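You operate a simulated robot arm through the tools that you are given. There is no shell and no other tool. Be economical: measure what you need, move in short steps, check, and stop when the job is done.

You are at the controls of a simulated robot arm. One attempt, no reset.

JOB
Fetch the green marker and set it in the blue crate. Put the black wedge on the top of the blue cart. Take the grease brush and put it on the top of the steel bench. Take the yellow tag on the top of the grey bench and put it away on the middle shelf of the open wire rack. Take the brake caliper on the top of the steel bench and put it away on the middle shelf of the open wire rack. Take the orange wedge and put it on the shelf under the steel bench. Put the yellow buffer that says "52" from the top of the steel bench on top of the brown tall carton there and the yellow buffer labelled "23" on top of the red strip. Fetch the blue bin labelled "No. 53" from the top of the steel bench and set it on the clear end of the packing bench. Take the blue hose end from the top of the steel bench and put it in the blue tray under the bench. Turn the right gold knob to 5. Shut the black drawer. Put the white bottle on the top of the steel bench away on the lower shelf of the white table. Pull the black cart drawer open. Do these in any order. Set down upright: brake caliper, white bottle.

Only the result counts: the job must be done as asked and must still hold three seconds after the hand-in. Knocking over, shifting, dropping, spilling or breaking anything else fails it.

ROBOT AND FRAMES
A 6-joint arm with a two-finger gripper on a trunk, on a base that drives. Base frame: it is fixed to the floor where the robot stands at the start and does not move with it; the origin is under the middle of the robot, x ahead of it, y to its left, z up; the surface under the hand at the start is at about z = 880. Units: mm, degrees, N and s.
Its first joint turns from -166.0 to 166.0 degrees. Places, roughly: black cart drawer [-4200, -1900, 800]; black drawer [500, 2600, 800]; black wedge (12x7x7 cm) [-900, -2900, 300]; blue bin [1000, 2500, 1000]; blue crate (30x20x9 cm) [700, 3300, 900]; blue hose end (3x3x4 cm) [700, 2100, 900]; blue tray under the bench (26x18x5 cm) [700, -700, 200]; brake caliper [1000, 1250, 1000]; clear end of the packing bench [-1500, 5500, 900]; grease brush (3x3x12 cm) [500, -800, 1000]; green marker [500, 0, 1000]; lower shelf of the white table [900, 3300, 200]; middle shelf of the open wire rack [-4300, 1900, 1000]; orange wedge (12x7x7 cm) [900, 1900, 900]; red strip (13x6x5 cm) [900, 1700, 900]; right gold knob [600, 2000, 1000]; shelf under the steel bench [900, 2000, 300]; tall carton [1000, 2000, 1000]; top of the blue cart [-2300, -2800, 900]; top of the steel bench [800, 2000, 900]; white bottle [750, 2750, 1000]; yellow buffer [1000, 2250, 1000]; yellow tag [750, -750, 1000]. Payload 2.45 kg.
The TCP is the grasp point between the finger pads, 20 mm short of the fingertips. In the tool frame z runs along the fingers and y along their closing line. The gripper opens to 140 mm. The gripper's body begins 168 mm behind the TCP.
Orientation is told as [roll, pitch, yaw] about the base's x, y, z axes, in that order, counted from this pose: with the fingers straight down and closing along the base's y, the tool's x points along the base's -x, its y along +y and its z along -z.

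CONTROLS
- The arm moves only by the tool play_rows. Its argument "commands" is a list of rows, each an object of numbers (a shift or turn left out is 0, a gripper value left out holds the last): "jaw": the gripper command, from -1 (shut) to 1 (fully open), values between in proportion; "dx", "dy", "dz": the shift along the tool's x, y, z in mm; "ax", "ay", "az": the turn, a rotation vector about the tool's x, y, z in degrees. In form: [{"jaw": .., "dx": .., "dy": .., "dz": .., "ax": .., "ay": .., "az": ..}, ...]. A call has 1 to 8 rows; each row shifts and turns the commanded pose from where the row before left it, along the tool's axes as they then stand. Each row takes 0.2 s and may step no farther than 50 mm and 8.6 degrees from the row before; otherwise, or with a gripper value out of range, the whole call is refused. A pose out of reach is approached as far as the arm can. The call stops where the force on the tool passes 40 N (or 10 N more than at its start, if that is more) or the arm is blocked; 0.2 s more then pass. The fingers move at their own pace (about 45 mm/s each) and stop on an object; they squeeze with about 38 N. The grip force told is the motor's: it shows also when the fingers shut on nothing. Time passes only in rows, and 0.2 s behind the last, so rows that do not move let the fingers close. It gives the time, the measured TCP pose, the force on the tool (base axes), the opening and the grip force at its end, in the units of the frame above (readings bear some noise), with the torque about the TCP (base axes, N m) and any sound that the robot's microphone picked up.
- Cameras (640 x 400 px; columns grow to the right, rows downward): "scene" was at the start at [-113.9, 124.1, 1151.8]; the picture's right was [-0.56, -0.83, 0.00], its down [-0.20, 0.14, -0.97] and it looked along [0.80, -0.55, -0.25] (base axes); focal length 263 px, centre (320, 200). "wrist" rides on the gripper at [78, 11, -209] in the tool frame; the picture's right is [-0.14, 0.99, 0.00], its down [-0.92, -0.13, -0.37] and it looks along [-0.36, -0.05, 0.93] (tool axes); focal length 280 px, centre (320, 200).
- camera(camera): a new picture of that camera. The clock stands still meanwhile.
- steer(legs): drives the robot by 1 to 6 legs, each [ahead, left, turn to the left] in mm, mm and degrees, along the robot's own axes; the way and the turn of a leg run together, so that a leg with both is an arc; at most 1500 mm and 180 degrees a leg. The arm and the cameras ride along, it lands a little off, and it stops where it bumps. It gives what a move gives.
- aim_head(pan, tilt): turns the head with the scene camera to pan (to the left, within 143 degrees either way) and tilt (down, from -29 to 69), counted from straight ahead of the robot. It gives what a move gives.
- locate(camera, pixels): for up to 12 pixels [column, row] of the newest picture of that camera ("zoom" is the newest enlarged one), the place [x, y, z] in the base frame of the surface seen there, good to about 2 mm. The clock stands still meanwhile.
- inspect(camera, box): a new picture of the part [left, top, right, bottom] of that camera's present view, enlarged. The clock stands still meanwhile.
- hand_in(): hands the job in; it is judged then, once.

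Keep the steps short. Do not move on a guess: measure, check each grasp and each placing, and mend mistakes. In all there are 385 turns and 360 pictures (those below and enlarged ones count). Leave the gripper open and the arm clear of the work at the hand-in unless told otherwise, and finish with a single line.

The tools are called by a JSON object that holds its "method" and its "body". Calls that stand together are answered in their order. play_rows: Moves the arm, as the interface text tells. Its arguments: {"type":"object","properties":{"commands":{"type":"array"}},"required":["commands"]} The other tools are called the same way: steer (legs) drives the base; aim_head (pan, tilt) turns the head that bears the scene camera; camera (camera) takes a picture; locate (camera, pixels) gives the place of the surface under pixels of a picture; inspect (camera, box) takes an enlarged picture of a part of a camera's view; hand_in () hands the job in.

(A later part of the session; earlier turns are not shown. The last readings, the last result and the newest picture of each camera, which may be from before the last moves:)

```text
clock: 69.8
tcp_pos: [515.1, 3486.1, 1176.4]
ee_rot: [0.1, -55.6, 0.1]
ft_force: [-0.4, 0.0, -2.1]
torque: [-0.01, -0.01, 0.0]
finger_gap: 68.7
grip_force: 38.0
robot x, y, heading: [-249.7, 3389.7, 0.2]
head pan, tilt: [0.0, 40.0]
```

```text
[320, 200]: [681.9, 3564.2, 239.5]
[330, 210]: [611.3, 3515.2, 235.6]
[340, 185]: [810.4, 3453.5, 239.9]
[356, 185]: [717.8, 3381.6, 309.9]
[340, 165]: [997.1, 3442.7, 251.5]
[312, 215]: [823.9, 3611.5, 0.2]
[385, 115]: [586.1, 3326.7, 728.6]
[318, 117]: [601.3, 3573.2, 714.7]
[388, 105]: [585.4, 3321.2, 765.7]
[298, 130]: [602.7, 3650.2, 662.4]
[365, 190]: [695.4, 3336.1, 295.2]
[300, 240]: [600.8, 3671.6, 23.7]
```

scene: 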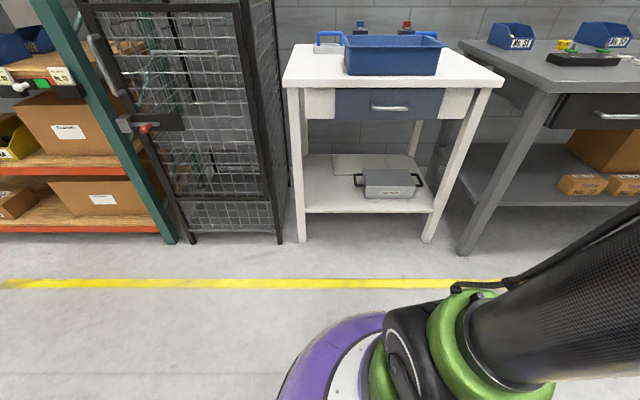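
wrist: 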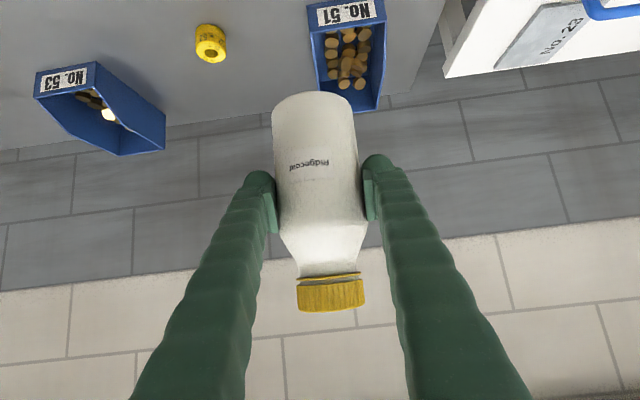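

Free shelf area x 615–960, y 3390–3635, z 240. I retract 60 mm and start lowering in front of the table.

{"method": "play_rows", "body": {"commands": [{"dz": -37.1, "dx": 25.4}, {"dz": -12.4, "dx": 8.5}, {"dx": 37, "dz": 25.4}, {"dx": 37, "dz": 25.4}, {"dx": 37, "dz": 25.4}, {"dx": 37, "dz": 25.4}, {"dx": 37, "dz": 25.4}, {"dx": 37, "dz": 25.4}]}}

{"method": "play_rows", "body": {"commands": [{"dx": 37, "dz": 25.4}, {"dx": 37, "dz": 25.4}, {"dx": 37, "dz": 25.4}, {"dx": 37, "dz": 25.4}, {"dx": 37, "dz": 25.4}, {"dx": 37, "dz": 25.4}]}}

{"method": "camera", "body": {"camera": "scene"}}

{"method": "camera", "body": {"camera": "wrist"}}

```text
clock: 71.6
tcp_pos: [455.5, 3486.4, 906.6]
ee_rot: [0.0, -55.5, 0.1]
ft_force: [0.3, 0.8, -1.3]
torque: [-0.05, -0.01, -0.01]
finger_gap: 68.5
grip_force: 38.1
robot x, y, heading: [-251.4, 3389.1, 0.4]
head pan, tilt: [0.0, 40.0]
```

```text
clock: 73.0
tcp_pos: [456.0, 3486.0, 636.4]
ee_rot: [0.1, -55.6, 0.0]
ft_force: [0.1, -0.2, -1.9]
torque: [0.0, 0.0, 0.01]
finger_gap: 68.5
grip_force: 38.0
robot x, y, heading: [-245.7, 3388.0, 0.3]
head pan, tilt: [0.0, 40.0]
```

```text
324 pictures are left
```

scene: 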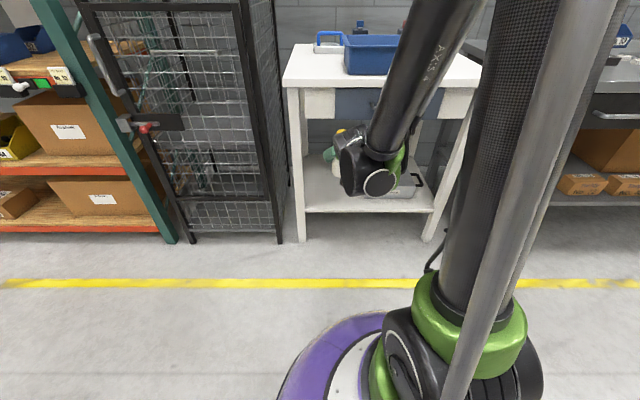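

```text
323 pictures are left
```

wrist: 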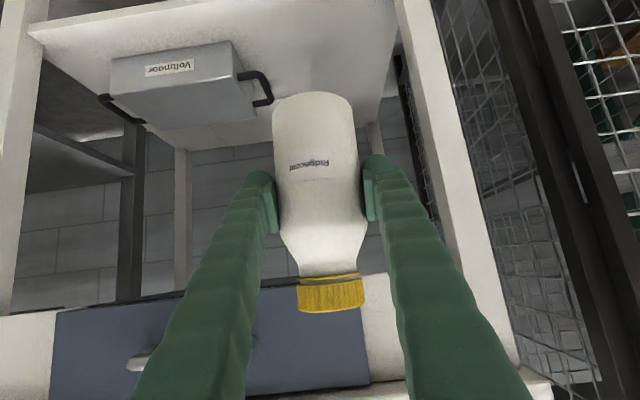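

Good. Lower another 291 mm to z ≈ 345.

{"method": "play_rows", "body": {"commands": [{"dx": 40, "dz": 27.4}, {"dx": 40, "dz": 27.4}, {"dx": 40, "dz": 27.4}, {"dx": 40, "dz": 27.4}, {"dx": 40, "dz": 27.4}, {"dx": 38, "dz": 26}]}}

{"method": "camera", "body": {"camera": "wrist"}}

{"method": "camera", "body": {"camera": "scene"}}

```text
clock: 74.4
tcp_pos: [534.0, 3503.3, 548.5]
ee_rot: [0.0, -55.3, 0.1]
ft_force: [0.0, 0.1, -2.3]
torque: [0.05, 0.03, 0.0]
finger_gap: 68.5
grip_force: 37.9
out of reach, approached as far as the arm can: row 2, 3, 4, 5, 6
robot x, y, heading: [-247.6, 3391.9, 0.3]
head pan, tilt: [0.0, 40.0]
```

```text
322 pictures are left
```

wrist: 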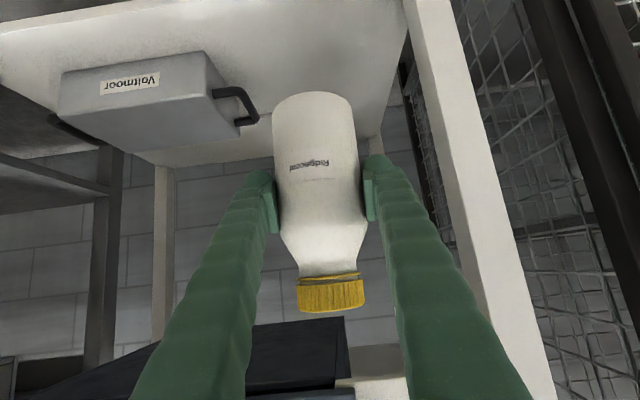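

```text
321 pictures are left
```

scene: 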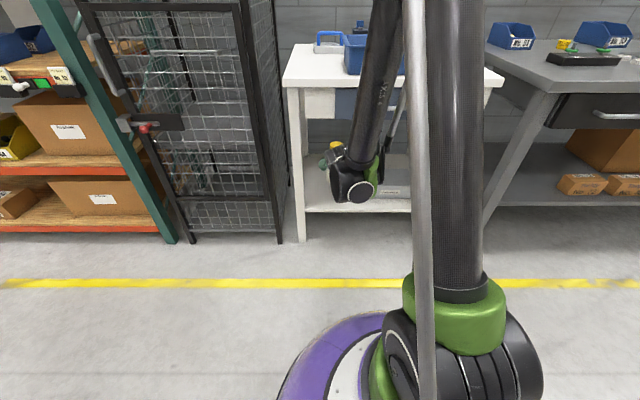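

Too folded for the arm at this distance. I extend forward (+x) 2×45 mm and see where it ends up.

{"method": "play_rows", "body": {"commands": [{"dz": 37.1, "dx": -25.4}, {"dz": 37.1, "dx": -25.4}]}}

```text
clock: 75.0
tcp_pos: [624.2, 3502.9, 549.8]
ee_rot: [0.0, -55.7, 0.1]
ft_force: [0.4, 0.0, -2.4]
torque: [0.01, 0.02, 0.0]
finger_gap: 68.3
grip_force: 37.9
robot x, y, heading: [-247.4, 3392.0, -0.1]
head pan, tilt: [0.0, 40.0]
```

The command follows the measured pose. Now descend 4×40 mm here.

{"method": "play_rows", "body": {"commands": [{"dx": 33, "dz": 22.6}, {"dx": 33, "dz": 22.6}, {"dx": 33, "dz": 22.6}, {"dx": 33, "dz": 22.6}]}}

{"method": "camera", "body": {"camera": "scene"}}

```text
clock: 76.0
tcp_pos: [675.2, 3512.7, 440.8]
ee_rot: [0.0, -55.4, 0.2]
ft_force: [-0.8, 0.0, -2.3]
torque: [-0.01, 0.03, 0.02]
finger_gap: 68.3
grip_force: 38.3
out of reach, approached as far as the arm can: row 2, 3, 4
robot x, y, heading: [-243.3, 3390.0, 0.2]
head pan, tilt: [0.0, 40.0]
```

```text
320 pictures are left
```

scene: 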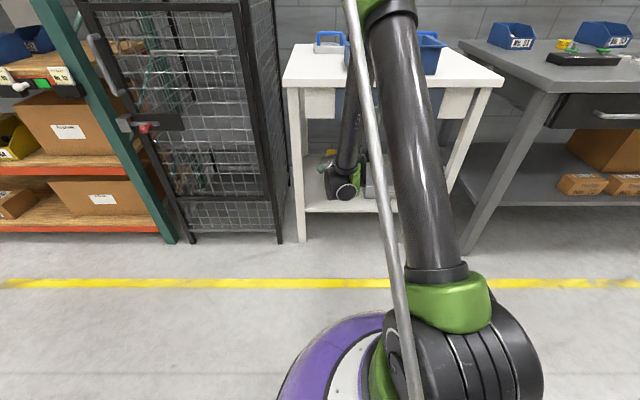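

Reaching further out lets the hand go lower. I back the base 130 mm, then extend forward at this height and try lower.

{"method": "steer", "body": {"legs": [[-140, 0, 0]]}}

{"method": "play_rows", "body": {"commands": [{"dz": 37.1, "dx": -25.4}, {"dz": 37.1, "dx": -25.4}, {"dz": 37.1, "dx": -25.4}, {"dx": 33, "dz": 22.6}, {"dx": 33, "dz": 22.6}]}}

{"method": "camera", "body": {"camera": "scene"}}

```text
clock: 77.3
tcp_pos: [533.9, 3511.4, 442.3]
ee_rot: [-0.1, -55.3, 0.0]
ft_force: [-0.5, -1.2, -2.6]
torque: [-0.01, 0.01, -0.06]
finger_gap: 68.6
grip_force: 38.4
robot x, y, heading: [-387.1, 3389.7, 0.2]
head pan, tilt: [0.0, 40.0]
```

```text
clock: 78.5
tcp_pos: [667.0, 3513.2, 359.7]
ee_rot: [0.1, -55.3, 0.0]
ft_force: [-0.6, 1.2, -2.9]
torque: [-0.01, -0.01, -0.01]
finger_gap: 68.4
grip_force: 38.3
robot x, y, heading: [-389.2, 3389.1, 0.1]
head pan, tilt: [0.0, 40.0]
```

```text
319 pictures are left
```

scene: 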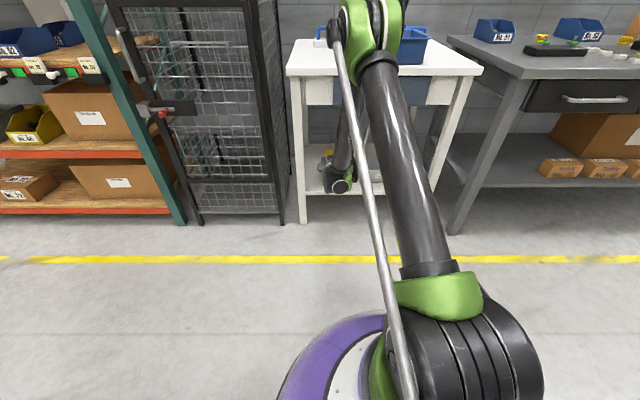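

Works: z 360. I move 25 mm further in and lower to z ≈ 325.

{"method": "play_rows", "body": {"commands": [{"dz": 20.6, "dx": -14.1}, {"dx": 16.5, "dz": 11.3}, {"dx": 12.4, "dz": 8.5}]}}

{"method": "camera", "body": {"camera": "wrist"}}

{"method": "inspect", "body": {"camera": "scene", "box": [270, 100, 450, 240]}}

```text
clock: 79.3
tcp_pos: [692.3, 3510.3, 324.4]
ee_rot: [-0.1, -55.3, 0.1]
ft_force: [0.6, 0.1, -2.4]
torque: [0.01, 0.0, -0.05]
finger_gap: 68.4
grip_force: 37.5
robot x, y, heading: [-389.1, 3389.9, 0.2]
head pan, tilt: [0.0, 40.0]
```

```text
318 pictures are left
```

wrist: 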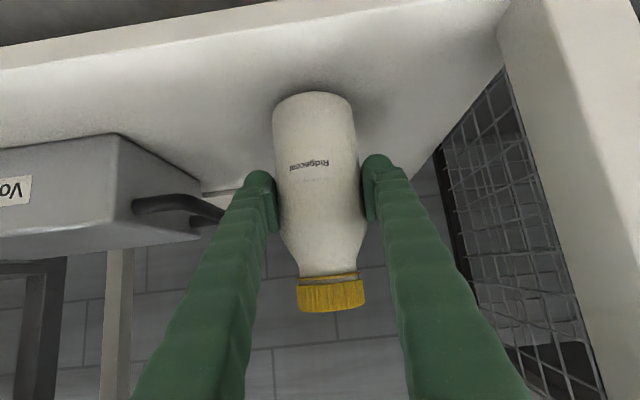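

```text
2.86 times, centred on (360, 170) of scene
```

zoom: 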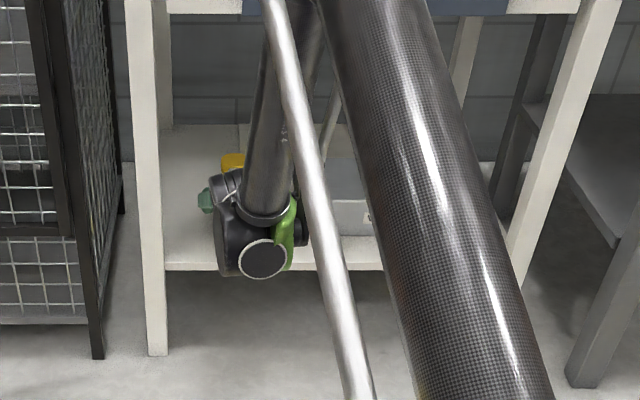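

Nearly down; lower in 2 mm steps until contact.

{"method": "play_rows", "body": {"commands": [{"dx": 1.65, "dz": 1.13}, {"dx": 1.65, "dz": 1.13}, {"dx": 1.65, "dz": 1.13}, {}]}}

```text
clock: 80.3
tcp_pos: [692.8, 3510.3, 318.5]
ee_rot: [0.0, -55.3, 0.0]
ft_force: [0.5, -0.2, -2.1]
torque: [-0.02, -0.01, -0.01]
finger_gap: 68.7
grip_force: 37.9
robot x, y, heading: [-389.2, 3386.3, 0.1]
head pan, tilt: [0.0, 40.0]
```

{"method": "play_rows", "body": {"commands": [{"dx": 0.83, "dz": 0.57}, {"dx": 0.83, "dz": 0.57}, {"dx": 0.83, "dz": 0.57}, {}]}}

```text
clock: 81.3
tcp_pos: [693.8, 3511.0, 317.1]
ee_rot: [0.0, -55.5, 0.0]
ft_force: [-2.9, 1.3, 9.8]
torque: [-0.14, -0.12, -0.03]
finger_gap: 68.7
grip_force: 37.9
robot x, y, heading: [-387.3, 3387.0, -0.1]
head pan, tilt: [0.0, 40.0]
```

Contact (≈10 N). Open to about 105 mm, then look.

{"method": "play_rows", "body": {"commands": [{"jaw": 0.3}, {}, {}, {}]}}

{"method": "camera", "body": {"camera": "wrist"}}

```text
clock: 82.3
tcp_pos: [693.5, 3510.0, 317.0]
ee_rot: [-0.1, -55.4, 0.0]
ft_force: [-0.4, -0.2, 0.7]
torque: [0.03, -0.02, 0.02]
finger_gap: 90.9
grip_force: 0.1
robot x, y, heading: [-389.3, 3385.3, -0.3]
head pan, tilt: [0.0, 40.0]
```

```text
316 pictures are left
```

wrist: 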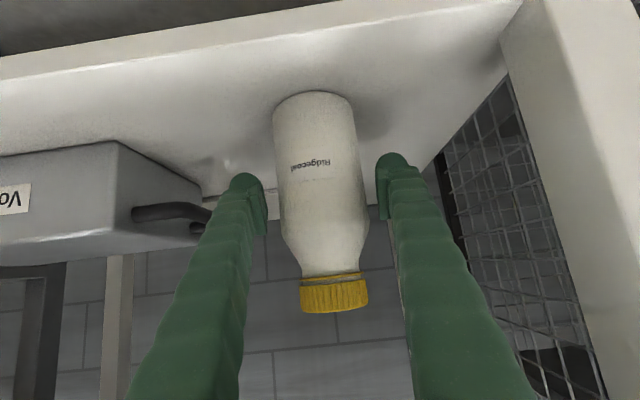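

The bottle stands. I withdraw along the tool axis, then look.

{"method": "play_rows", "body": {"commands": [{"dz": -25}, {"dz": -40}, {"dz": -45}, {"dz": -45}, {"dz": -45}]}}

{"method": "camera", "body": {"camera": "wrist"}}

```text
clock: 83.5
tcp_pos: [536.0, 3511.6, 436.2]
ee_rot: [-0.1, -55.1, 0.0]
ft_force: [-0.3, 0.2, 0.3]
torque: [0.0, 0.04, -0.01]
finger_gap: 91.1
grip_force: 0.0
out of reach, approached as far as the arm can: row 5
robot x, y, heading: [-388.2, 3386.1, 0.0]
head pan, tilt: [0.0, 40.0]
```

```text
315 pictures are left
```

wrist: 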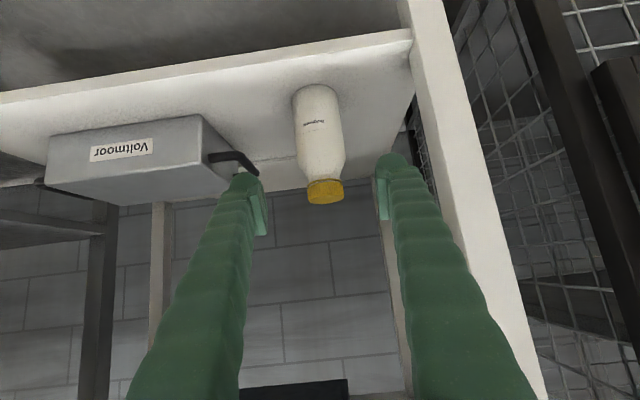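

Bottle placed. Retreat back-and-up, then straight up.

{"method": "play_rows", "body": {"commands": [{"dz": -48.6, "dx": -9}, {"dz": -48.6, "dx": -9}, {"dz": -48.6, "dx": -9}, {"dz": -27.4, "dx": -40}, {"dz": -27.4, "dx": -40}, {"dz": -27.4, "dx": -40}, {"dz": -27.4, "dx": -40}, {"dz": -27.4, "dx": -40}]}}

{"method": "play_rows", "body": {"commands": [{"dz": -27.4, "dx": -40}, {"dz": -27.4, "dx": -40}, {"dz": -27.4, "dx": -40}, {"dz": -27.4, "dx": -40}, {"dz": -27.4, "dx": -40}, {"dz": -27.4, "dx": -40}, {"dz": -27.4, "dx": -40}, {"dz": -27.4, "dx": -40}]}}

{"method": "play_rows", "body": {"commands": [{"ay": 8}, {"ay": 8}, {"ay": 8}, {"ay": 8}, {"ay": 8}, {"ay": 8}, {"ay": 7.2}]}}

{"method": "camera", "body": {"camera": "scene"}}

```text
clock: 85.3
tcp_pos: [433.3, 3511.8, 783.5]
ee_rot: [-0.1, -55.3, -0.1]
ft_force: [0.0, -1.2, 0.6]
torque: [0.01, 0.01, -0.02]
finger_gap: 91.0
grip_force: 0.1
robot x, y, heading: [-391.1, 3387.7, 0.0]
head pan, tilt: [0.0, 40.0]
```

```text
clock: 87.1
tcp_pos: [433.0, 3513.3, 1171.8]
ee_rot: [0.0, -55.4, 0.0]
ft_force: [-0.4, -0.7, -1.0]
torque: [-0.05, 0.01, 0.03]
finger_gap: 91.1
grip_force: 0.1
robot x, y, heading: [-386.9, 3390.7, -0.2]
head pan, tilt: [0.0, 40.0]
```

```text
clock: 88.7
tcp_pos: [432.8, 3512.5, 1172.4]
ee_rot: [0.0, -0.1, -0.1]
ft_force: [-1.0, 0.6, -0.7]
torque: [0.05, -0.15, 0.0]
finger_gap: 90.9
grip_force: 0.1
robot x, y, heading: [-387.7, 3384.7, -0.3]
head pan, tilt: [0.0, 40.0]
```

```text
314 pictures are left
```

scene: 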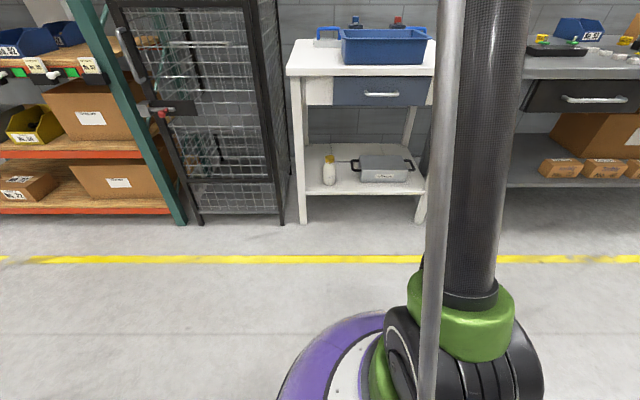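

Bottle upright on the shelf. Now to the steel bench middle (y≈1950) and look.

{"method": "steer", "body": {"legs": [[0, -1440, 0], [230, 0, 0]]}}

{"method": "play_rows", "body": {"commands": [{"dz": -50}, {"dz": -50}, {"dz": -50}]}}

{"method": "aim_head", "body": {"pan": 0, "tilt": 25}}

{"method": "camera", "body": {"camera": "scene"}}

{"method": "camera", "body": {"camera": "wrist"}}

```text
clock: 97.2
tcp_pos: [665.1, 2093.3, 1172.0]
ee_rot: [0.0, -0.2, 0.3]
ft_force: [-0.8, 0.2, -0.1]
torque: [0.03, 0.01, -0.04]
finger_gap: 91.0
grip_force: 0.1
robot x, y, heading: [-155.5, 1967.3, 0.4]
head pan, tilt: [0.0, 40.0]
```

```text
clock: 98.0
tcp_pos: [625.3, 2086.6, 1290.3]
ee_rot: [0.0, -0.1, 0.3]
ft_force: [-0.2, -0.7, -0.8]
torque: [0.0, 0.19, -0.02]
finger_gap: 91.1
grip_force: 0.0
out of reach, approached as far as the arm can: row 2, 3
robot x, y, heading: [-153.9, 1962.5, 0.3]
head pan, tilt: [0.0, 40.0]
```

```text
clock: 98.7
tcp_pos: [625.9, 2087.5, 1289.9]
ee_rot: [-0.1, -0.1, 0.4]
ft_force: [-0.3, 0.2, -1.0]
torque: [0.02, -0.01, -0.01]
finger_gap: 91.0
grip_force: 0.0
robot x, y, heading: [-156.3, 1964.7, 0.4]
head pan, tilt: [0.0, 25.0]
```

```text
313 pictures are left
```

scene: 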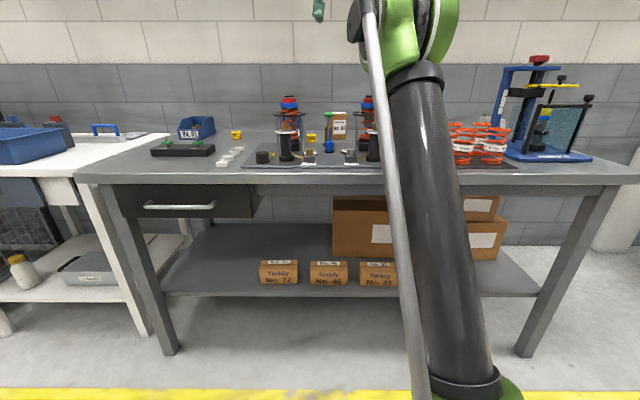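

```text
312 pictures are left
```

wrist: 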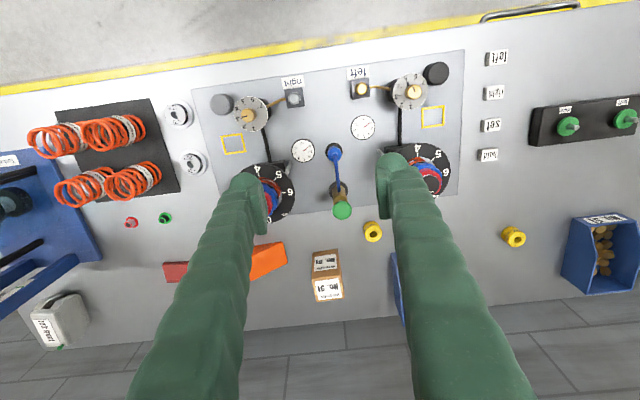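

I zoom to read dials and labels.

{"method": "inspect", "body": {"camera": "wrist", "box": [190, 50, 350, 170]}}

{"method": "inspect", "body": {"camera": "wrist", "box": [160, 200, 560, 330]}}

{"method": "inspect", "body": {"camera": "scene", "box": [220, 80, 390, 180]}}

{"method": "locate", "body": {"camera": "wrist", "pixels": [[267, 260], [285, 245], [255, 270], [175, 272], [327, 275], [325, 260], [372, 232], [514, 237], [334, 152], [249, 117], [412, 92], [65, 310]]}}

```text
3.33 times, centred on (270, 110) of wrist
```

zoom: 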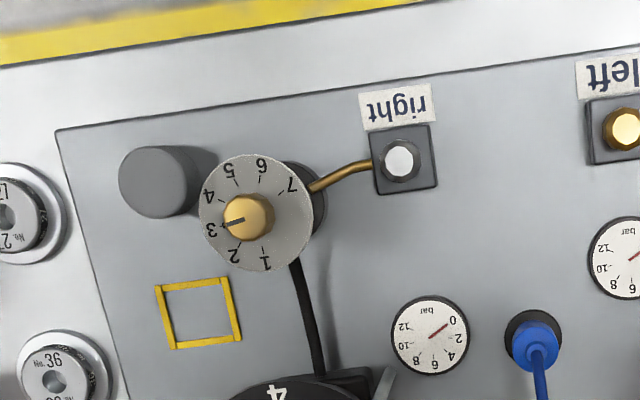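

```text
1.60 times, centred on (360, 265) of wrist
```

zoom: 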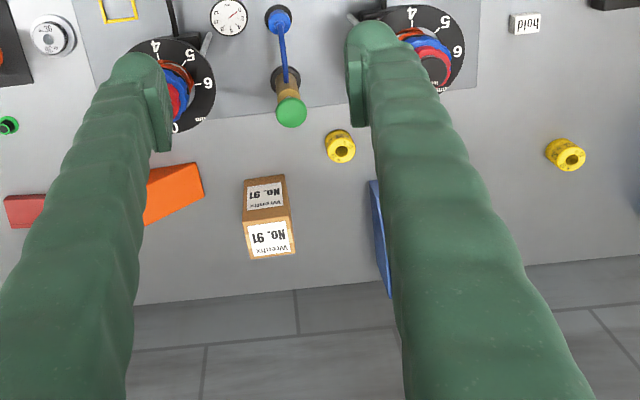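

```text
3.76 times, centred on (305, 130) of scene
```

zoom: 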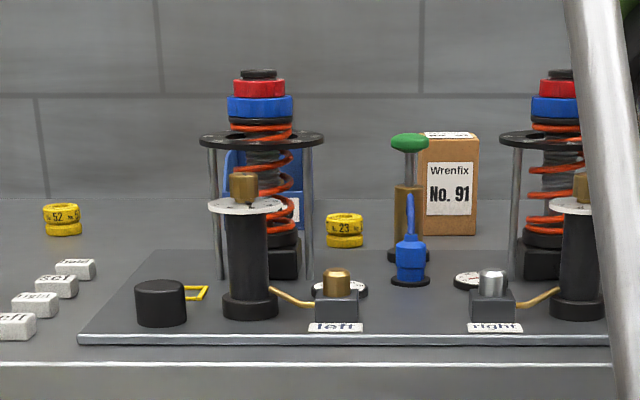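

```text
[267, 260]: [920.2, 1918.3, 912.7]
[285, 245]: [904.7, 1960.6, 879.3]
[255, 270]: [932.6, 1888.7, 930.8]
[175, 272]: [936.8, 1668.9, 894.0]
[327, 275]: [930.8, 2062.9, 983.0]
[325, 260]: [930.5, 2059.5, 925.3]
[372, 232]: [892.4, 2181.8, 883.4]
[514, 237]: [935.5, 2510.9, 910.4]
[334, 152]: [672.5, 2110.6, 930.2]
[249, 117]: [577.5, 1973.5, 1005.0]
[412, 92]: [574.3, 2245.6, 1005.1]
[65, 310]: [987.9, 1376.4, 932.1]
```

The right gold knob is at (577,1973,1005), pointing to 3; needs 5 (clockwise from above). I move above it.

{"method": "play_rows", "body": {"commands": [{"dx": 16, "dy": -38, "jaw": -0.2}, {"dx": 16, "dy": -38}, {"dx": 17, "dy": -38}, {"dz": 45}, {"dz": 45}, {"dz": 40}, {}]}}

{"method": "camera", "body": {"camera": "wrist"}}

```text
clock: 100.3
tcp_pos: [577.2, 1973.4, 1158.4]
ee_rot: [0.0, -0.1, 0.2]
ft_force: [-0.8, -0.5, -0.4]
torque: [0.02, -0.03, -0.01]
finger_gap: 55.9
grip_force: 0.0
robot x, y, heading: [-153.8, 1964.3, 0.2]
head pan, tilt: [0.0, 25.0]
```

```text
308 pictures are left
```

wrist: 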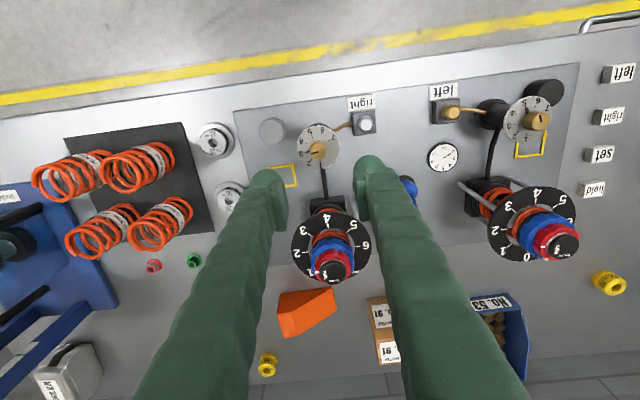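

{"method": "inspect", "body": {"camera": "wrist", "box": [280, 110, 360, 180]}}

{"method": "locate", "body": {"camera": "wrist", "pixels": [[318, 150], [314, 150], [323, 150], [305, 145], [330, 140], [318, 130], [308, 158], [300, 150], [337, 150], [317, 123]]}}

```text
5.71 times, centred on (320, 145) of wrist
```

zoom: 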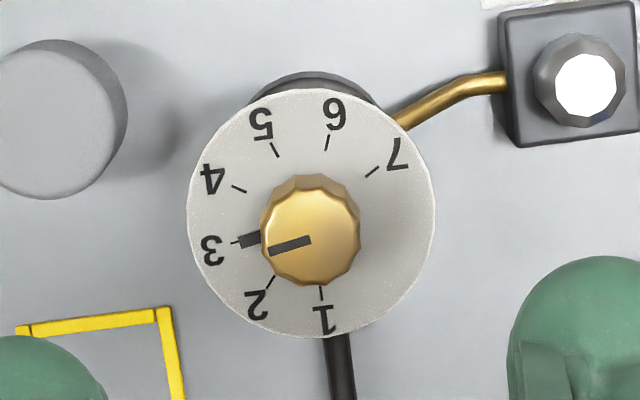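

```text
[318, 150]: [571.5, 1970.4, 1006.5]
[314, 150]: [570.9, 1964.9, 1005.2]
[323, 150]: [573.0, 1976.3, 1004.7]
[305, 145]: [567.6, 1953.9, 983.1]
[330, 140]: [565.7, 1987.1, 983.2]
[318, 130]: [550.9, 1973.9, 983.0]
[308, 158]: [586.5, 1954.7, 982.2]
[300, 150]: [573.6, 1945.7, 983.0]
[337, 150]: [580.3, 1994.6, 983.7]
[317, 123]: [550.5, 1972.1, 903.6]
```

Disc at z 983, knob centre (573,1970.5), top 1006; marks are ~40.5° apart. Check the spring tower's nearness first.

{"method": "locate", "body": {"camera": "wrist", "pixels": [[332, 270], [330, 215], [325, 200], [345, 250], [300, 235], [365, 125], [272, 130]]}}

```text
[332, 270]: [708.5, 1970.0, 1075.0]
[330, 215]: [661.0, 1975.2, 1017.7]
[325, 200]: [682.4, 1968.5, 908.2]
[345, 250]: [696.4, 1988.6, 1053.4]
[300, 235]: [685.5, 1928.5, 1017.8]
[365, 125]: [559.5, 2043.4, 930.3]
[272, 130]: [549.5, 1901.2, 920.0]
```

Enough room. Pre-rotate -40°, centre, and descend to z 1030 first.

{"method": "play_rows", "body": {"commands": [{"dx": 4.2, "dy": -3, "jaw": -0.4}, {"az": -8}, {"az": -8}, {"az": -8}, {"az": -8}, {"az": -8}, {"dz": 45}, {"dz": 45}]}}

{"method": "play_rows", "body": {"commands": [{"dz": 38}, {}]}}

{"method": "inspect", "body": {"camera": "wrist", "box": [220, 100, 420, 240]}}

```text
clock: 102.1
tcp_pos: [572.5, 1970.2, 1070.3]
ee_rot: [-0.1, -0.1, 40.4]
ft_force: [-0.4, 0.1, 0.3]
torque: [0.0, -0.02, 0.01]
finger_gap: 42.2
grip_force: 0.1
robot x, y, heading: [-152.8, 1961.7, 0.5]
head pan, tilt: [0.0, 25.0]
```

```text
clock: 102.7
tcp_pos: [571.7, 1969.8, 1031.7]
ee_rot: [0.0, -0.1, 40.3]
ft_force: [-0.6, 0.8, 0.1]
torque: [-0.01, 0.01, 0.03]
finger_gap: 42.1
grip_force: 0.1
robot x, y, heading: [-148.5, 1959.6, 0.4]
head pan, tilt: [0.0, 25.0]
```

```text
2.86 times, centred on (320, 170) of wrist
```

zoom: 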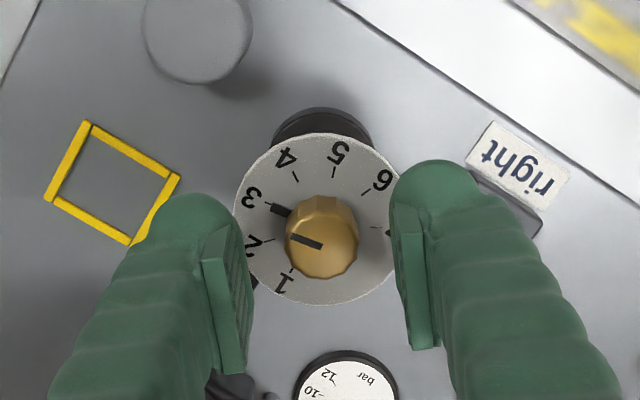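

Knob centred between the fingers. Descend 24 mm and close.

{"method": "play_rows", "body": {"commands": [{"dz": 15}, {"dz": 9}, {}, {"jaw": -1}, {}, {}, {}]}}

{"method": "inspect", "body": {"camera": "wrist", "box": [220, 100, 420, 240]}}

```text
clock: 104.3
tcp_pos: [572.4, 1971.6, 1007.6]
ee_rot: [-0.1, -0.2, 40.4]
ft_force: [-7.9, 3.9, -9.3]
torque: [0.07, 0.06, 0.0]
finger_gap: 22.5
grip_force: 45.0
robot x, y, heading: [-156.6, 1963.8, 0.5]
head pan, tilt: [0.0, 25.0]
```

```text
2.86 times, centred on (320, 170) of wrist
```

zoom: 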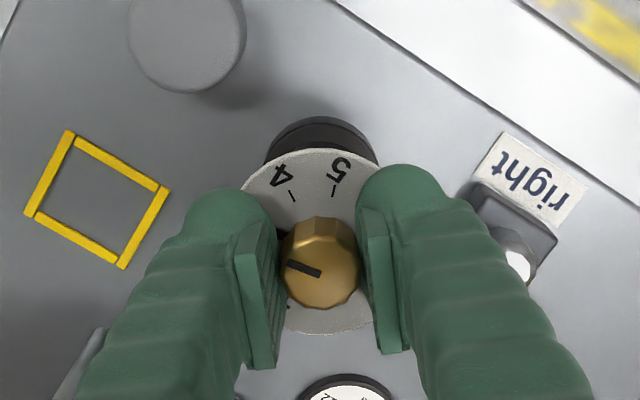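

Gripped at 22.5 mm. Turn clockwise +8° × 10 = 80°, in two calls.

{"method": "play_rows", "body": {"commands": [{"az": 8}, {"az": 8}, {"az": 8}, {"az": 8}, {"az": 8}]}}

{"method": "inspect", "body": {"camera": "wrist", "box": [220, 100, 420, 240]}}

```text
clock: 105.5
tcp_pos: [573.2, 1971.0, 1007.5]
ee_rot: [0.0, -0.1, 0.1]
ft_force: [-23.6, 15.8, -25.4]
torque: [0.18, 0.28, 0.02]
finger_gap: 22.3
grip_force: 44.8
robot x, y, heading: [-153.3, 1962.3, 0.5]
head pan, tilt: [0.0, 25.0]
```

```text
2.86 times, centred on (320, 170) of wrist
```

zoom: 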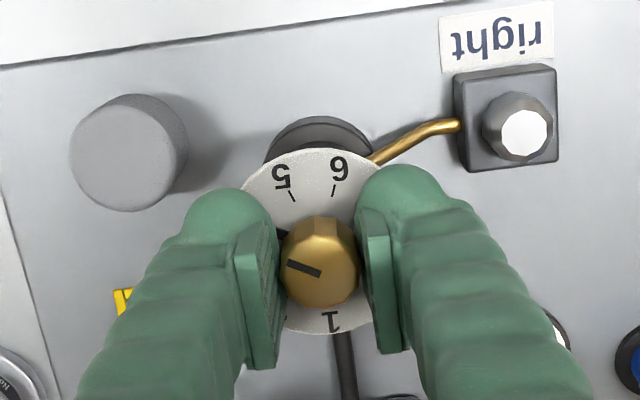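

The knob follows. Forces build up, so I ease the pose slightly and finish the other 40°.

{"method": "play_rows", "body": {"commands": [{"dx": 0.8, "dy": 0.6, "dz": 0.8}, {"az": 8}, {"az": 8}, {"az": 8}, {"az": 8}, {"az": 8}]}}

{"method": "inspect", "body": {"camera": "wrist", "box": [220, 100, 420, 240]}}

```text
clock: 106.9
tcp_pos: [572.7, 1970.7, 1007.1]
ee_rot: [0.1, -0.3, -39.7]
ft_force: [6.2, 22.0, 27.1]
torque: [0.17, -0.13, 0.02]
finger_gap: 22.3
grip_force: 45.0
robot x, y, heading: [-152.4, 1968.7, 0.7]
head pan, tilt: [0.0, 25.0]
```

```text
2.86 times, centred on (320, 170) of wrist
```

zoom: 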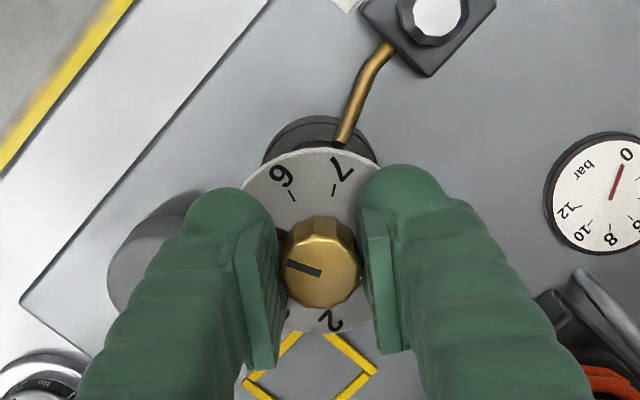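

Now open, rise and look at the pointer.

{"method": "play_rows", "body": {"commands": [{"jaw": -0.4}, {}, {"dz": -30}, {"dz": -45}, {"dz": -45}, {"az": -8}, {"az": -8}, {"az": -8}]}}

{"method": "play_rows", "body": {"commands": [{"az": -8}, {"az": -7.7}, {}]}}

{"method": "inspect", "body": {"camera": "wrist", "box": [280, 110, 360, 180]}}

```text
clock: 108.7
tcp_pos: [572.8, 1969.8, 1126.8]
ee_rot: [0.1, -0.2, -15.6]
ft_force: [0.3, -0.6, -0.3]
torque: [0.0, 0.0, 0.01]
finger_gap: 42.0
grip_force: 0.0
robot x, y, heading: [-154.8, 1965.2, 0.4]
head pan, tilt: [0.0, 25.0]
```

```text
clock: 109.5
tcp_pos: [571.9, 1969.6, 1126.3]
ee_rot: [-0.1, -0.3, 0.1]
ft_force: [-0.6, 0.1, -0.6]
torque: [-0.02, 0.0, -0.03]
finger_gap: 42.1
grip_force: 0.0
robot x, y, heading: [-156.7, 1965.1, 0.6]
head pan, tilt: [0.0, 25.0]
```

```text
5.71 times, centred on (320, 145) of wrist
```

zoom: 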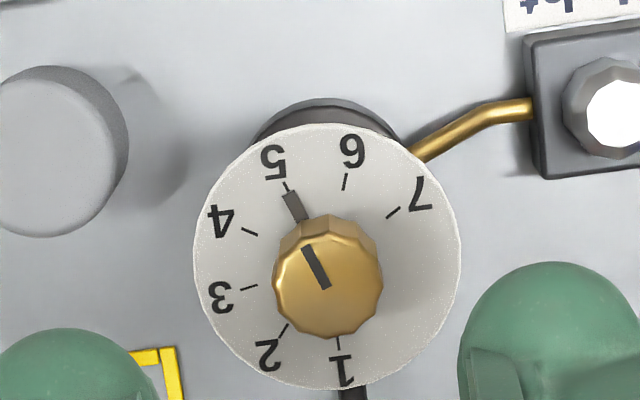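

The knob points exactly at 5. Next the yellow buffers: rise, drive 180 mm ahead and move towards buffer "23" at (892,2182).

{"method": "play_rows", "body": {"commands": [{"dz": -50, "jaw": 0}, {"dz": -50}, {}]}}

{"method": "steer", "body": {"legs": [[190, 180, 0]]}}

{"method": "camera", "body": {"camera": "wrist"}}

{"method": "camera", "body": {"camera": "scene"}}

```text
clock: 110.3
tcp_pos: [572.7, 1969.6, 1226.1]
ee_rot: [0.0, -0.2, 0.0]
ft_force: [-0.6, 0.2, 0.1]
torque: [-0.03, 0.02, -0.01]
finger_gap: 70.0
grip_force: 0.0
robot x, y, heading: [-154.5, 1962.2, 0.5]
head pan, tilt: [0.0, 25.0]
```

```text
clock: 112.2
tcp_pos: [763.0, 2153.5, 1227.0]
ee_rot: [-0.1, -0.3, -0.1]
ft_force: [-0.5, -1.0, 0.3]
torque: [0.02, -0.02, -0.02]
finger_gap: 70.0
grip_force: 0.0
robot x, y, heading: [36.0, 2145.6, 0.5]
head pan, tilt: [0.0, 25.0]
```

```text
301 pictures are left
```

wrist: 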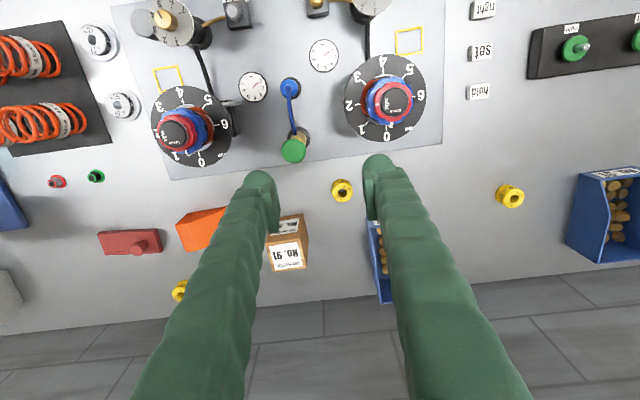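

```text
300 pictures are left
```

scene: 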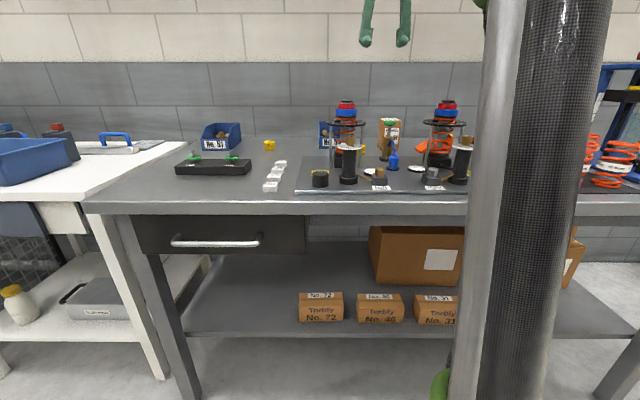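

I zoom to the red strip, buffers and carton, and locate them.

{"method": "inspect", "body": {"camera": "wrist", "box": [90, 160, 370, 310]}}

{"method": "locate", "body": {"camera": "wrist", "pixels": [[342, 190], [335, 190], [350, 190], [342, 182], [510, 195], [179, 290], [288, 225], [288, 240], [110, 242], [130, 235], [155, 238], [200, 230]]}}

```text
2.29 times, centred on (230, 235) of wrist
```

zoom: 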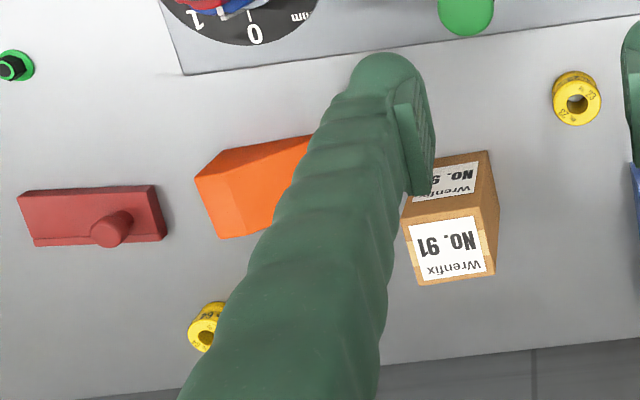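

```text
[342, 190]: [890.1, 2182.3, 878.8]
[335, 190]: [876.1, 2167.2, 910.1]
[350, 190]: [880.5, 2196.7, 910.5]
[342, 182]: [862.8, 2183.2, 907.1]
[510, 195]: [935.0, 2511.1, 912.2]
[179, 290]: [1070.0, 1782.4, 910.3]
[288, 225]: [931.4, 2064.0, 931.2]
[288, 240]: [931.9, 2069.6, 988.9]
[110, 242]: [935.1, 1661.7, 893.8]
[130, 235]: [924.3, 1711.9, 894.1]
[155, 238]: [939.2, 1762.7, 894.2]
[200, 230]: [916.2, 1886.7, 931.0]
```

Buffer 23 axis ≈ (879,2181), Ø≈36, top 910. Check the bin's nearest corner before descending.

{"method": "locate", "body": {"camera": "wrist", "pixels": [[369, 226], [372, 240], [375, 260], [381, 298], [308, 240], [300, 215], [280, 222]]}}

{"method": "play_rows", "body": {"commands": [{"dx": -45, "dy": 14, "jaw": -0.1}, {"dx": -45, "dy": 14}, {"dx": -26}, {"dz": 45}, {"dz": 45}, {}]}}

{"method": "camera", "body": {"camera": "wrist"}}

```text
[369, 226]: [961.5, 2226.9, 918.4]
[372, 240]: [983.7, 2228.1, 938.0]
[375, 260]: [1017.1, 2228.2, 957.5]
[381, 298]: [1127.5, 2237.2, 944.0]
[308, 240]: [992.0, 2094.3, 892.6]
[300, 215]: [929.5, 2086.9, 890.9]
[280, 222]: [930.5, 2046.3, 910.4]
```

```text
clock: 113.6
tcp_pos: [879.1, 2183.2, 1137.8]
ee_rot: [0.0, -0.3, 0.0]
ft_force: [0.4, -0.3, 0.2]
torque: [0.02, 0.0, 0.03]
finger_gap: 62.9
grip_force: 0.1
robot x, y, heading: [38.3, 2146.5, 0.4]
head pan, tilt: [0.0, 25.0]
```

```text
298 pictures are left
```

wrist: 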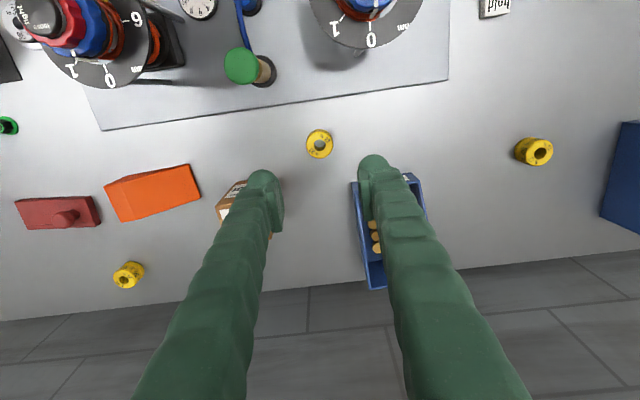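

Centred. Descend 190 mm, check, then the rest.

{"method": "play_rows", "body": {"commands": [{"dz": 48}, {"dz": 48}, {"dz": 48}, {"dz": 46}, {}]}}

{"method": "camera", "body": {"camera": "wrist"}}

```text
clock: 114.8
tcp_pos: [881.3, 2179.9, 947.1]
ee_rot: [0.0, -0.1, 0.0]
ft_force: [1.0, 0.4, 0.3]
torque: [-0.03, 0.03, -0.01]
finger_gap: 62.8
grip_force: 0.2
robot x, y, heading: [36.3, 2143.6, 0.3]
head pan, tilt: [0.0, 25.0]
```

```text
297 pictures are left
```

wrist: 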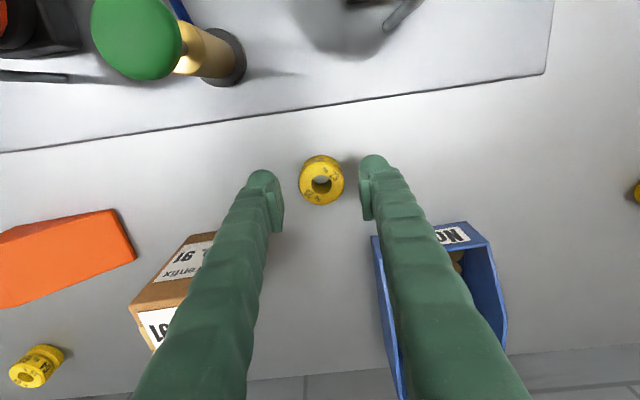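

{"method": "play_rows", "body": {"commands": [{"dz": 25}, {"dz": 21}, {}, {"jaw": -1}, {}, {}, {}]}}

{"method": "play_rows", "body": {"commands": [{"dz": -30}, {"dz": -45}, {"dz": -45}, {"dz": -45}, {"dz": -45}]}}

{"method": "camera", "body": {"camera": "wrist"}}

```text
clock: 116.4
tcp_pos: [880.8, 2179.6, 899.8]
ee_rot: [0.0, -0.2, 0.0]
ft_force: [-0.1, -0.6, 0.3]
torque: [-0.02, -0.02, -0.03]
finger_gap: 42.0
grip_force: 37.7
robot x, y, heading: [34.1, 2145.1, 0.5]
head pan, tilt: [0.0, 25.0]
```

```text
clock: 117.6
tcp_pos: [880.0, 2180.5, 1110.4]
ee_rot: [0.0, -0.2, 0.1]
ft_force: [0.6, -0.3, -0.8]
torque: [-0.01, 0.04, -0.02]
finger_gap: 41.6
grip_force: 37.6
robot x, y, heading: [32.1, 2144.4, 0.3]
head pan, tilt: [0.0, 25.0]
```

```text
296 pictures are left
```

wrist: 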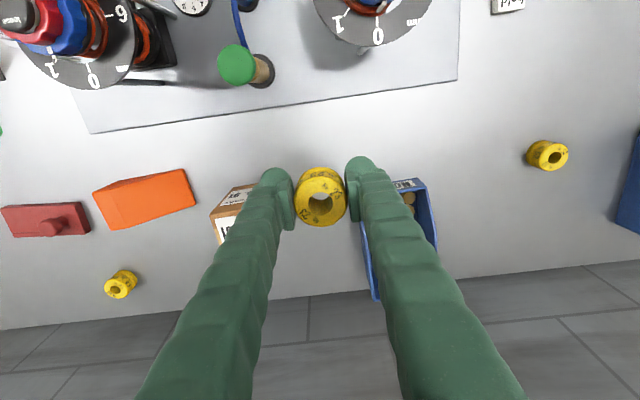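

Held (42 mm). Drive right 490 mm to the red strip.

{"method": "steer", "body": {"legs": [[0, -490, 0]]}}

{"method": "camera", "body": {"camera": "wrist"}}

{"method": "inspect", "body": {"camera": "wrist", "box": [200, 100, 460, 280]}}

```text
clock: 120.5
tcp_pos: [881.1, 1693.7, 1110.3]
ee_rot: [-0.2, -0.1, 0.0]
ft_force: [1.0, 0.5, 0.0]
torque: [-0.01, -0.02, -0.03]
finger_gap: 41.4
grip_force: 38.3
robot x, y, heading: [41.3, 1660.8, 0.8]
head pan, tilt: [0.0, 25.0]
```

```text
295 pictures are left
```

wrist: 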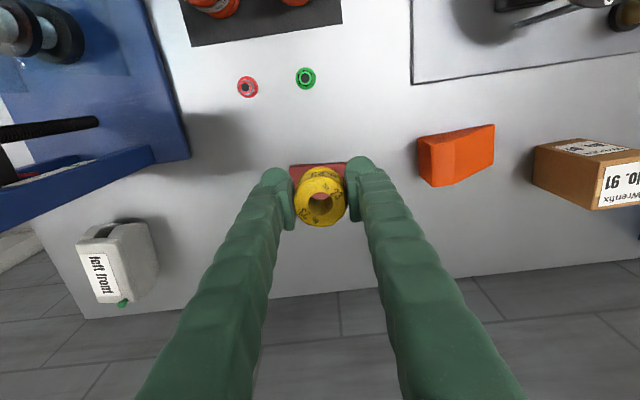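

```text
2.22 times, centred on (330, 190) of wrist
```

zoom: 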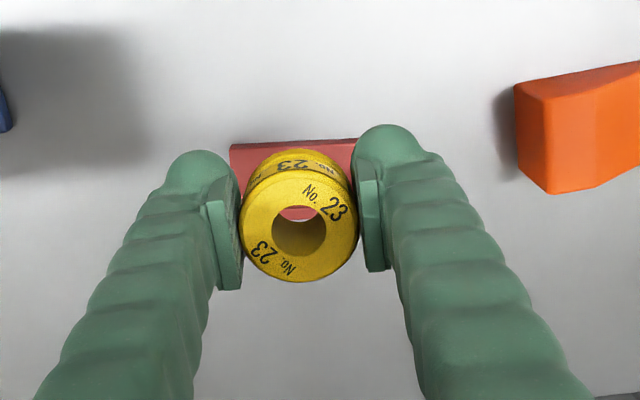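

It reads 23. I look at the red strip with the scene camera, panned a little right.

{"method": "aim_head", "body": {"pan": -5, "tilt": 25}}

{"method": "camera", "body": {"camera": "scene"}}

```text
clock: 121.2
tcp_pos: [882.6, 1694.1, 1109.9]
ee_rot: [0.0, -0.2, 0.0]
ft_force: [-0.7, 0.7, 0.4]
torque: [0.01, -0.01, -0.01]
finger_gap: 41.1
grip_force: 37.9
robot x, y, heading: [39.0, 1656.4, 0.5]
head pan, tilt: [-5.0, 25.0]
```

```text
293 pictures are left
```

scene: 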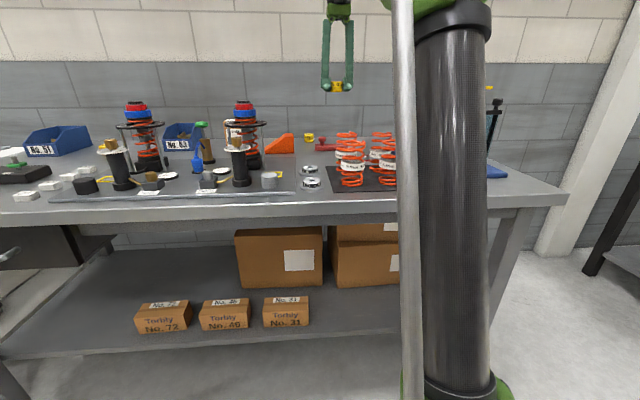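

{"method": "inspect", "body": {"camera": "scene", "box": [270, 110, 390, 180]}}

{"method": "locate", "body": {"camera": "scene", "pixels": [[318, 146], [322, 143], [326, 147], [330, 147], [334, 147], [322, 138], [325, 142]]}}

```text
5.33 times, centred on (330, 145) of scene
```

zoom: 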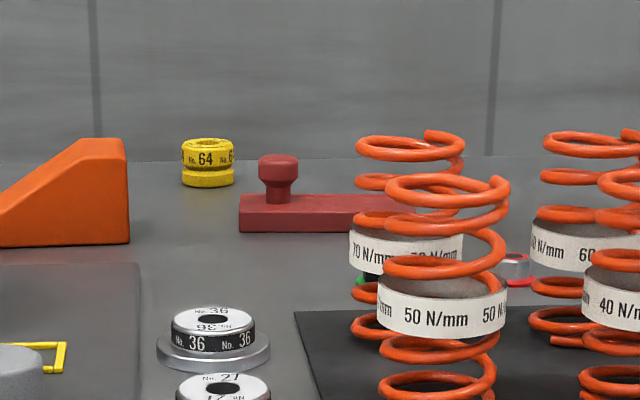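

```text
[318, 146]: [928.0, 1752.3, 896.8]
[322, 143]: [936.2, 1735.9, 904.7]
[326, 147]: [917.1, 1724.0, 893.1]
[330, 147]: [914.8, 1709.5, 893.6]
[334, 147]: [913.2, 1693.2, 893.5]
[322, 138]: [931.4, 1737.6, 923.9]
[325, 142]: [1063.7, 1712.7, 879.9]
```

The strip has a mushroom peg at y≈1737; free top from y≈1637 to 1720. Locate its free end in the wrist picture.

{"method": "locate", "body": {"camera": "wrist", "pixels": [[293, 165], [291, 170], [300, 164], [340, 164], [289, 166], [286, 167], [320, 208], [318, 162]]}}

```text
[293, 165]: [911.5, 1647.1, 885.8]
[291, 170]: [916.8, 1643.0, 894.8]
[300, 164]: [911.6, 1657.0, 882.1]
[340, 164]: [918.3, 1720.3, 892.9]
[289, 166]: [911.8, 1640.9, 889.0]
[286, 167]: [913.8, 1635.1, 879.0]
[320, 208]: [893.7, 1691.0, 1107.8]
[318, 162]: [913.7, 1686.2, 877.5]
```

Strip top spans y 1640–1770, x 912–970. Place centre (941,1668): move, descend to z 922.

{"method": "play_rows", "body": {"commands": [{"dx": -30, "dy": -13}, {"dx": -29, "dy": -13}, {"dz": 45}, {"dz": 45}, {"dz": 45}, {"dz": 40}, {}]}}

{"method": "inspect", "body": {"camera": "scene", "box": [270, 90, 390, 180]}}

{"method": "camera", "body": {"camera": "wrist"}}

```text
clock: 122.8
tcp_pos: [941.1, 1666.8, 935.2]
ee_rot: [0.0, -0.1, 0.1]
ft_force: [-0.5, -0.1, 0.0]
torque: [0.0, 0.01, 0.0]
finger_gap: 41.0
grip_force: 37.9
robot x, y, heading: [40.3, 1659.4, 0.4]
head pan, tilt: [-5.0, 25.0]
```

```text
4.44 times, centred on (330, 135) of scene
```

zoom: 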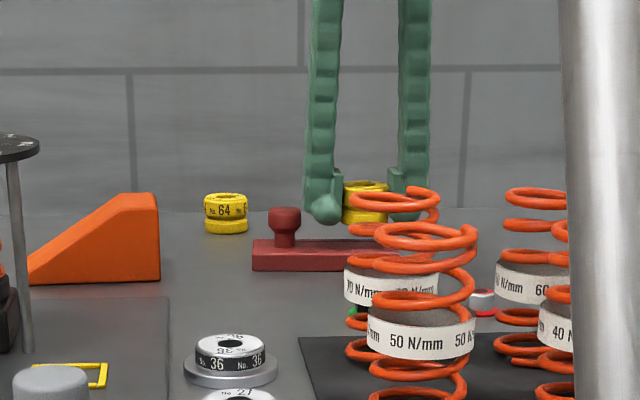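

```text
290 pictures are left
```

wrist: 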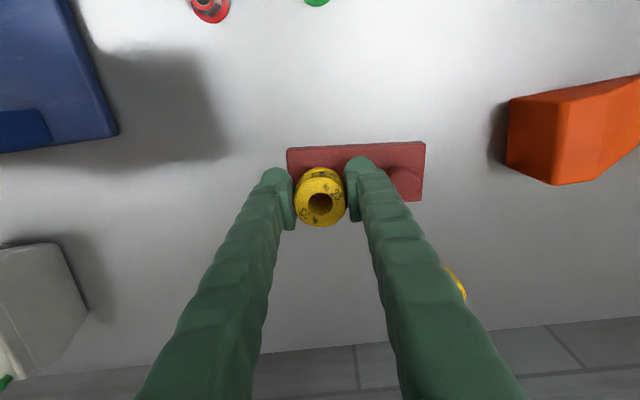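

{"method": "locate", "body": {"camera": "wrist", "pixels": [[288, 150], [424, 145], [420, 199], [405, 200], [403, 175]]}}

{"method": "play_rows", "body": {"commands": [{"dz": 8}, {"dz": 5}, {"dz": 3}, {"dz": 2}, {}]}}

```text
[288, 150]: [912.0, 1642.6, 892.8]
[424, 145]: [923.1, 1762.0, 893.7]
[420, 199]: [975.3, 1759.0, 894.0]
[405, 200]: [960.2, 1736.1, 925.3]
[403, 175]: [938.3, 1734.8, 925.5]
```

```text
clock: 124.0
tcp_pos: [941.6, 1666.2, 917.3]
ee_rot: [0.0, -0.2, 0.1]
ft_force: [0.1, -0.1, -0.4]
torque: [0.02, -0.01, -0.01]
finger_gap: 40.8
grip_force: 37.7
robot x, y, heading: [41.3, 1657.7, 0.4]
head pan, tilt: [-5.0, 25.0]
```

{"method": "play_rows", "body": {"commands": [{"dz": 1}, {"dz": 1}, {"dz": 1}, {}]}}

```text
clock: 125.0
tcp_pos: [941.5, 1669.0, 916.8]
ee_rot: [0.0, -0.3, 0.0]
ft_force: [-3.0, 0.5, 11.9]
torque: [0.03, 0.15, 0.1]
finger_gap: 40.6
grip_force: 37.3
robot x, y, heading: [35.1, 1657.0, 0.4]
head pan, tilt: [-5.0, 25.0]
stopped in row 4: the force on the tool passed its limit at 41 N (the readings are from after the stop); the commanded pose is now the measured one
```

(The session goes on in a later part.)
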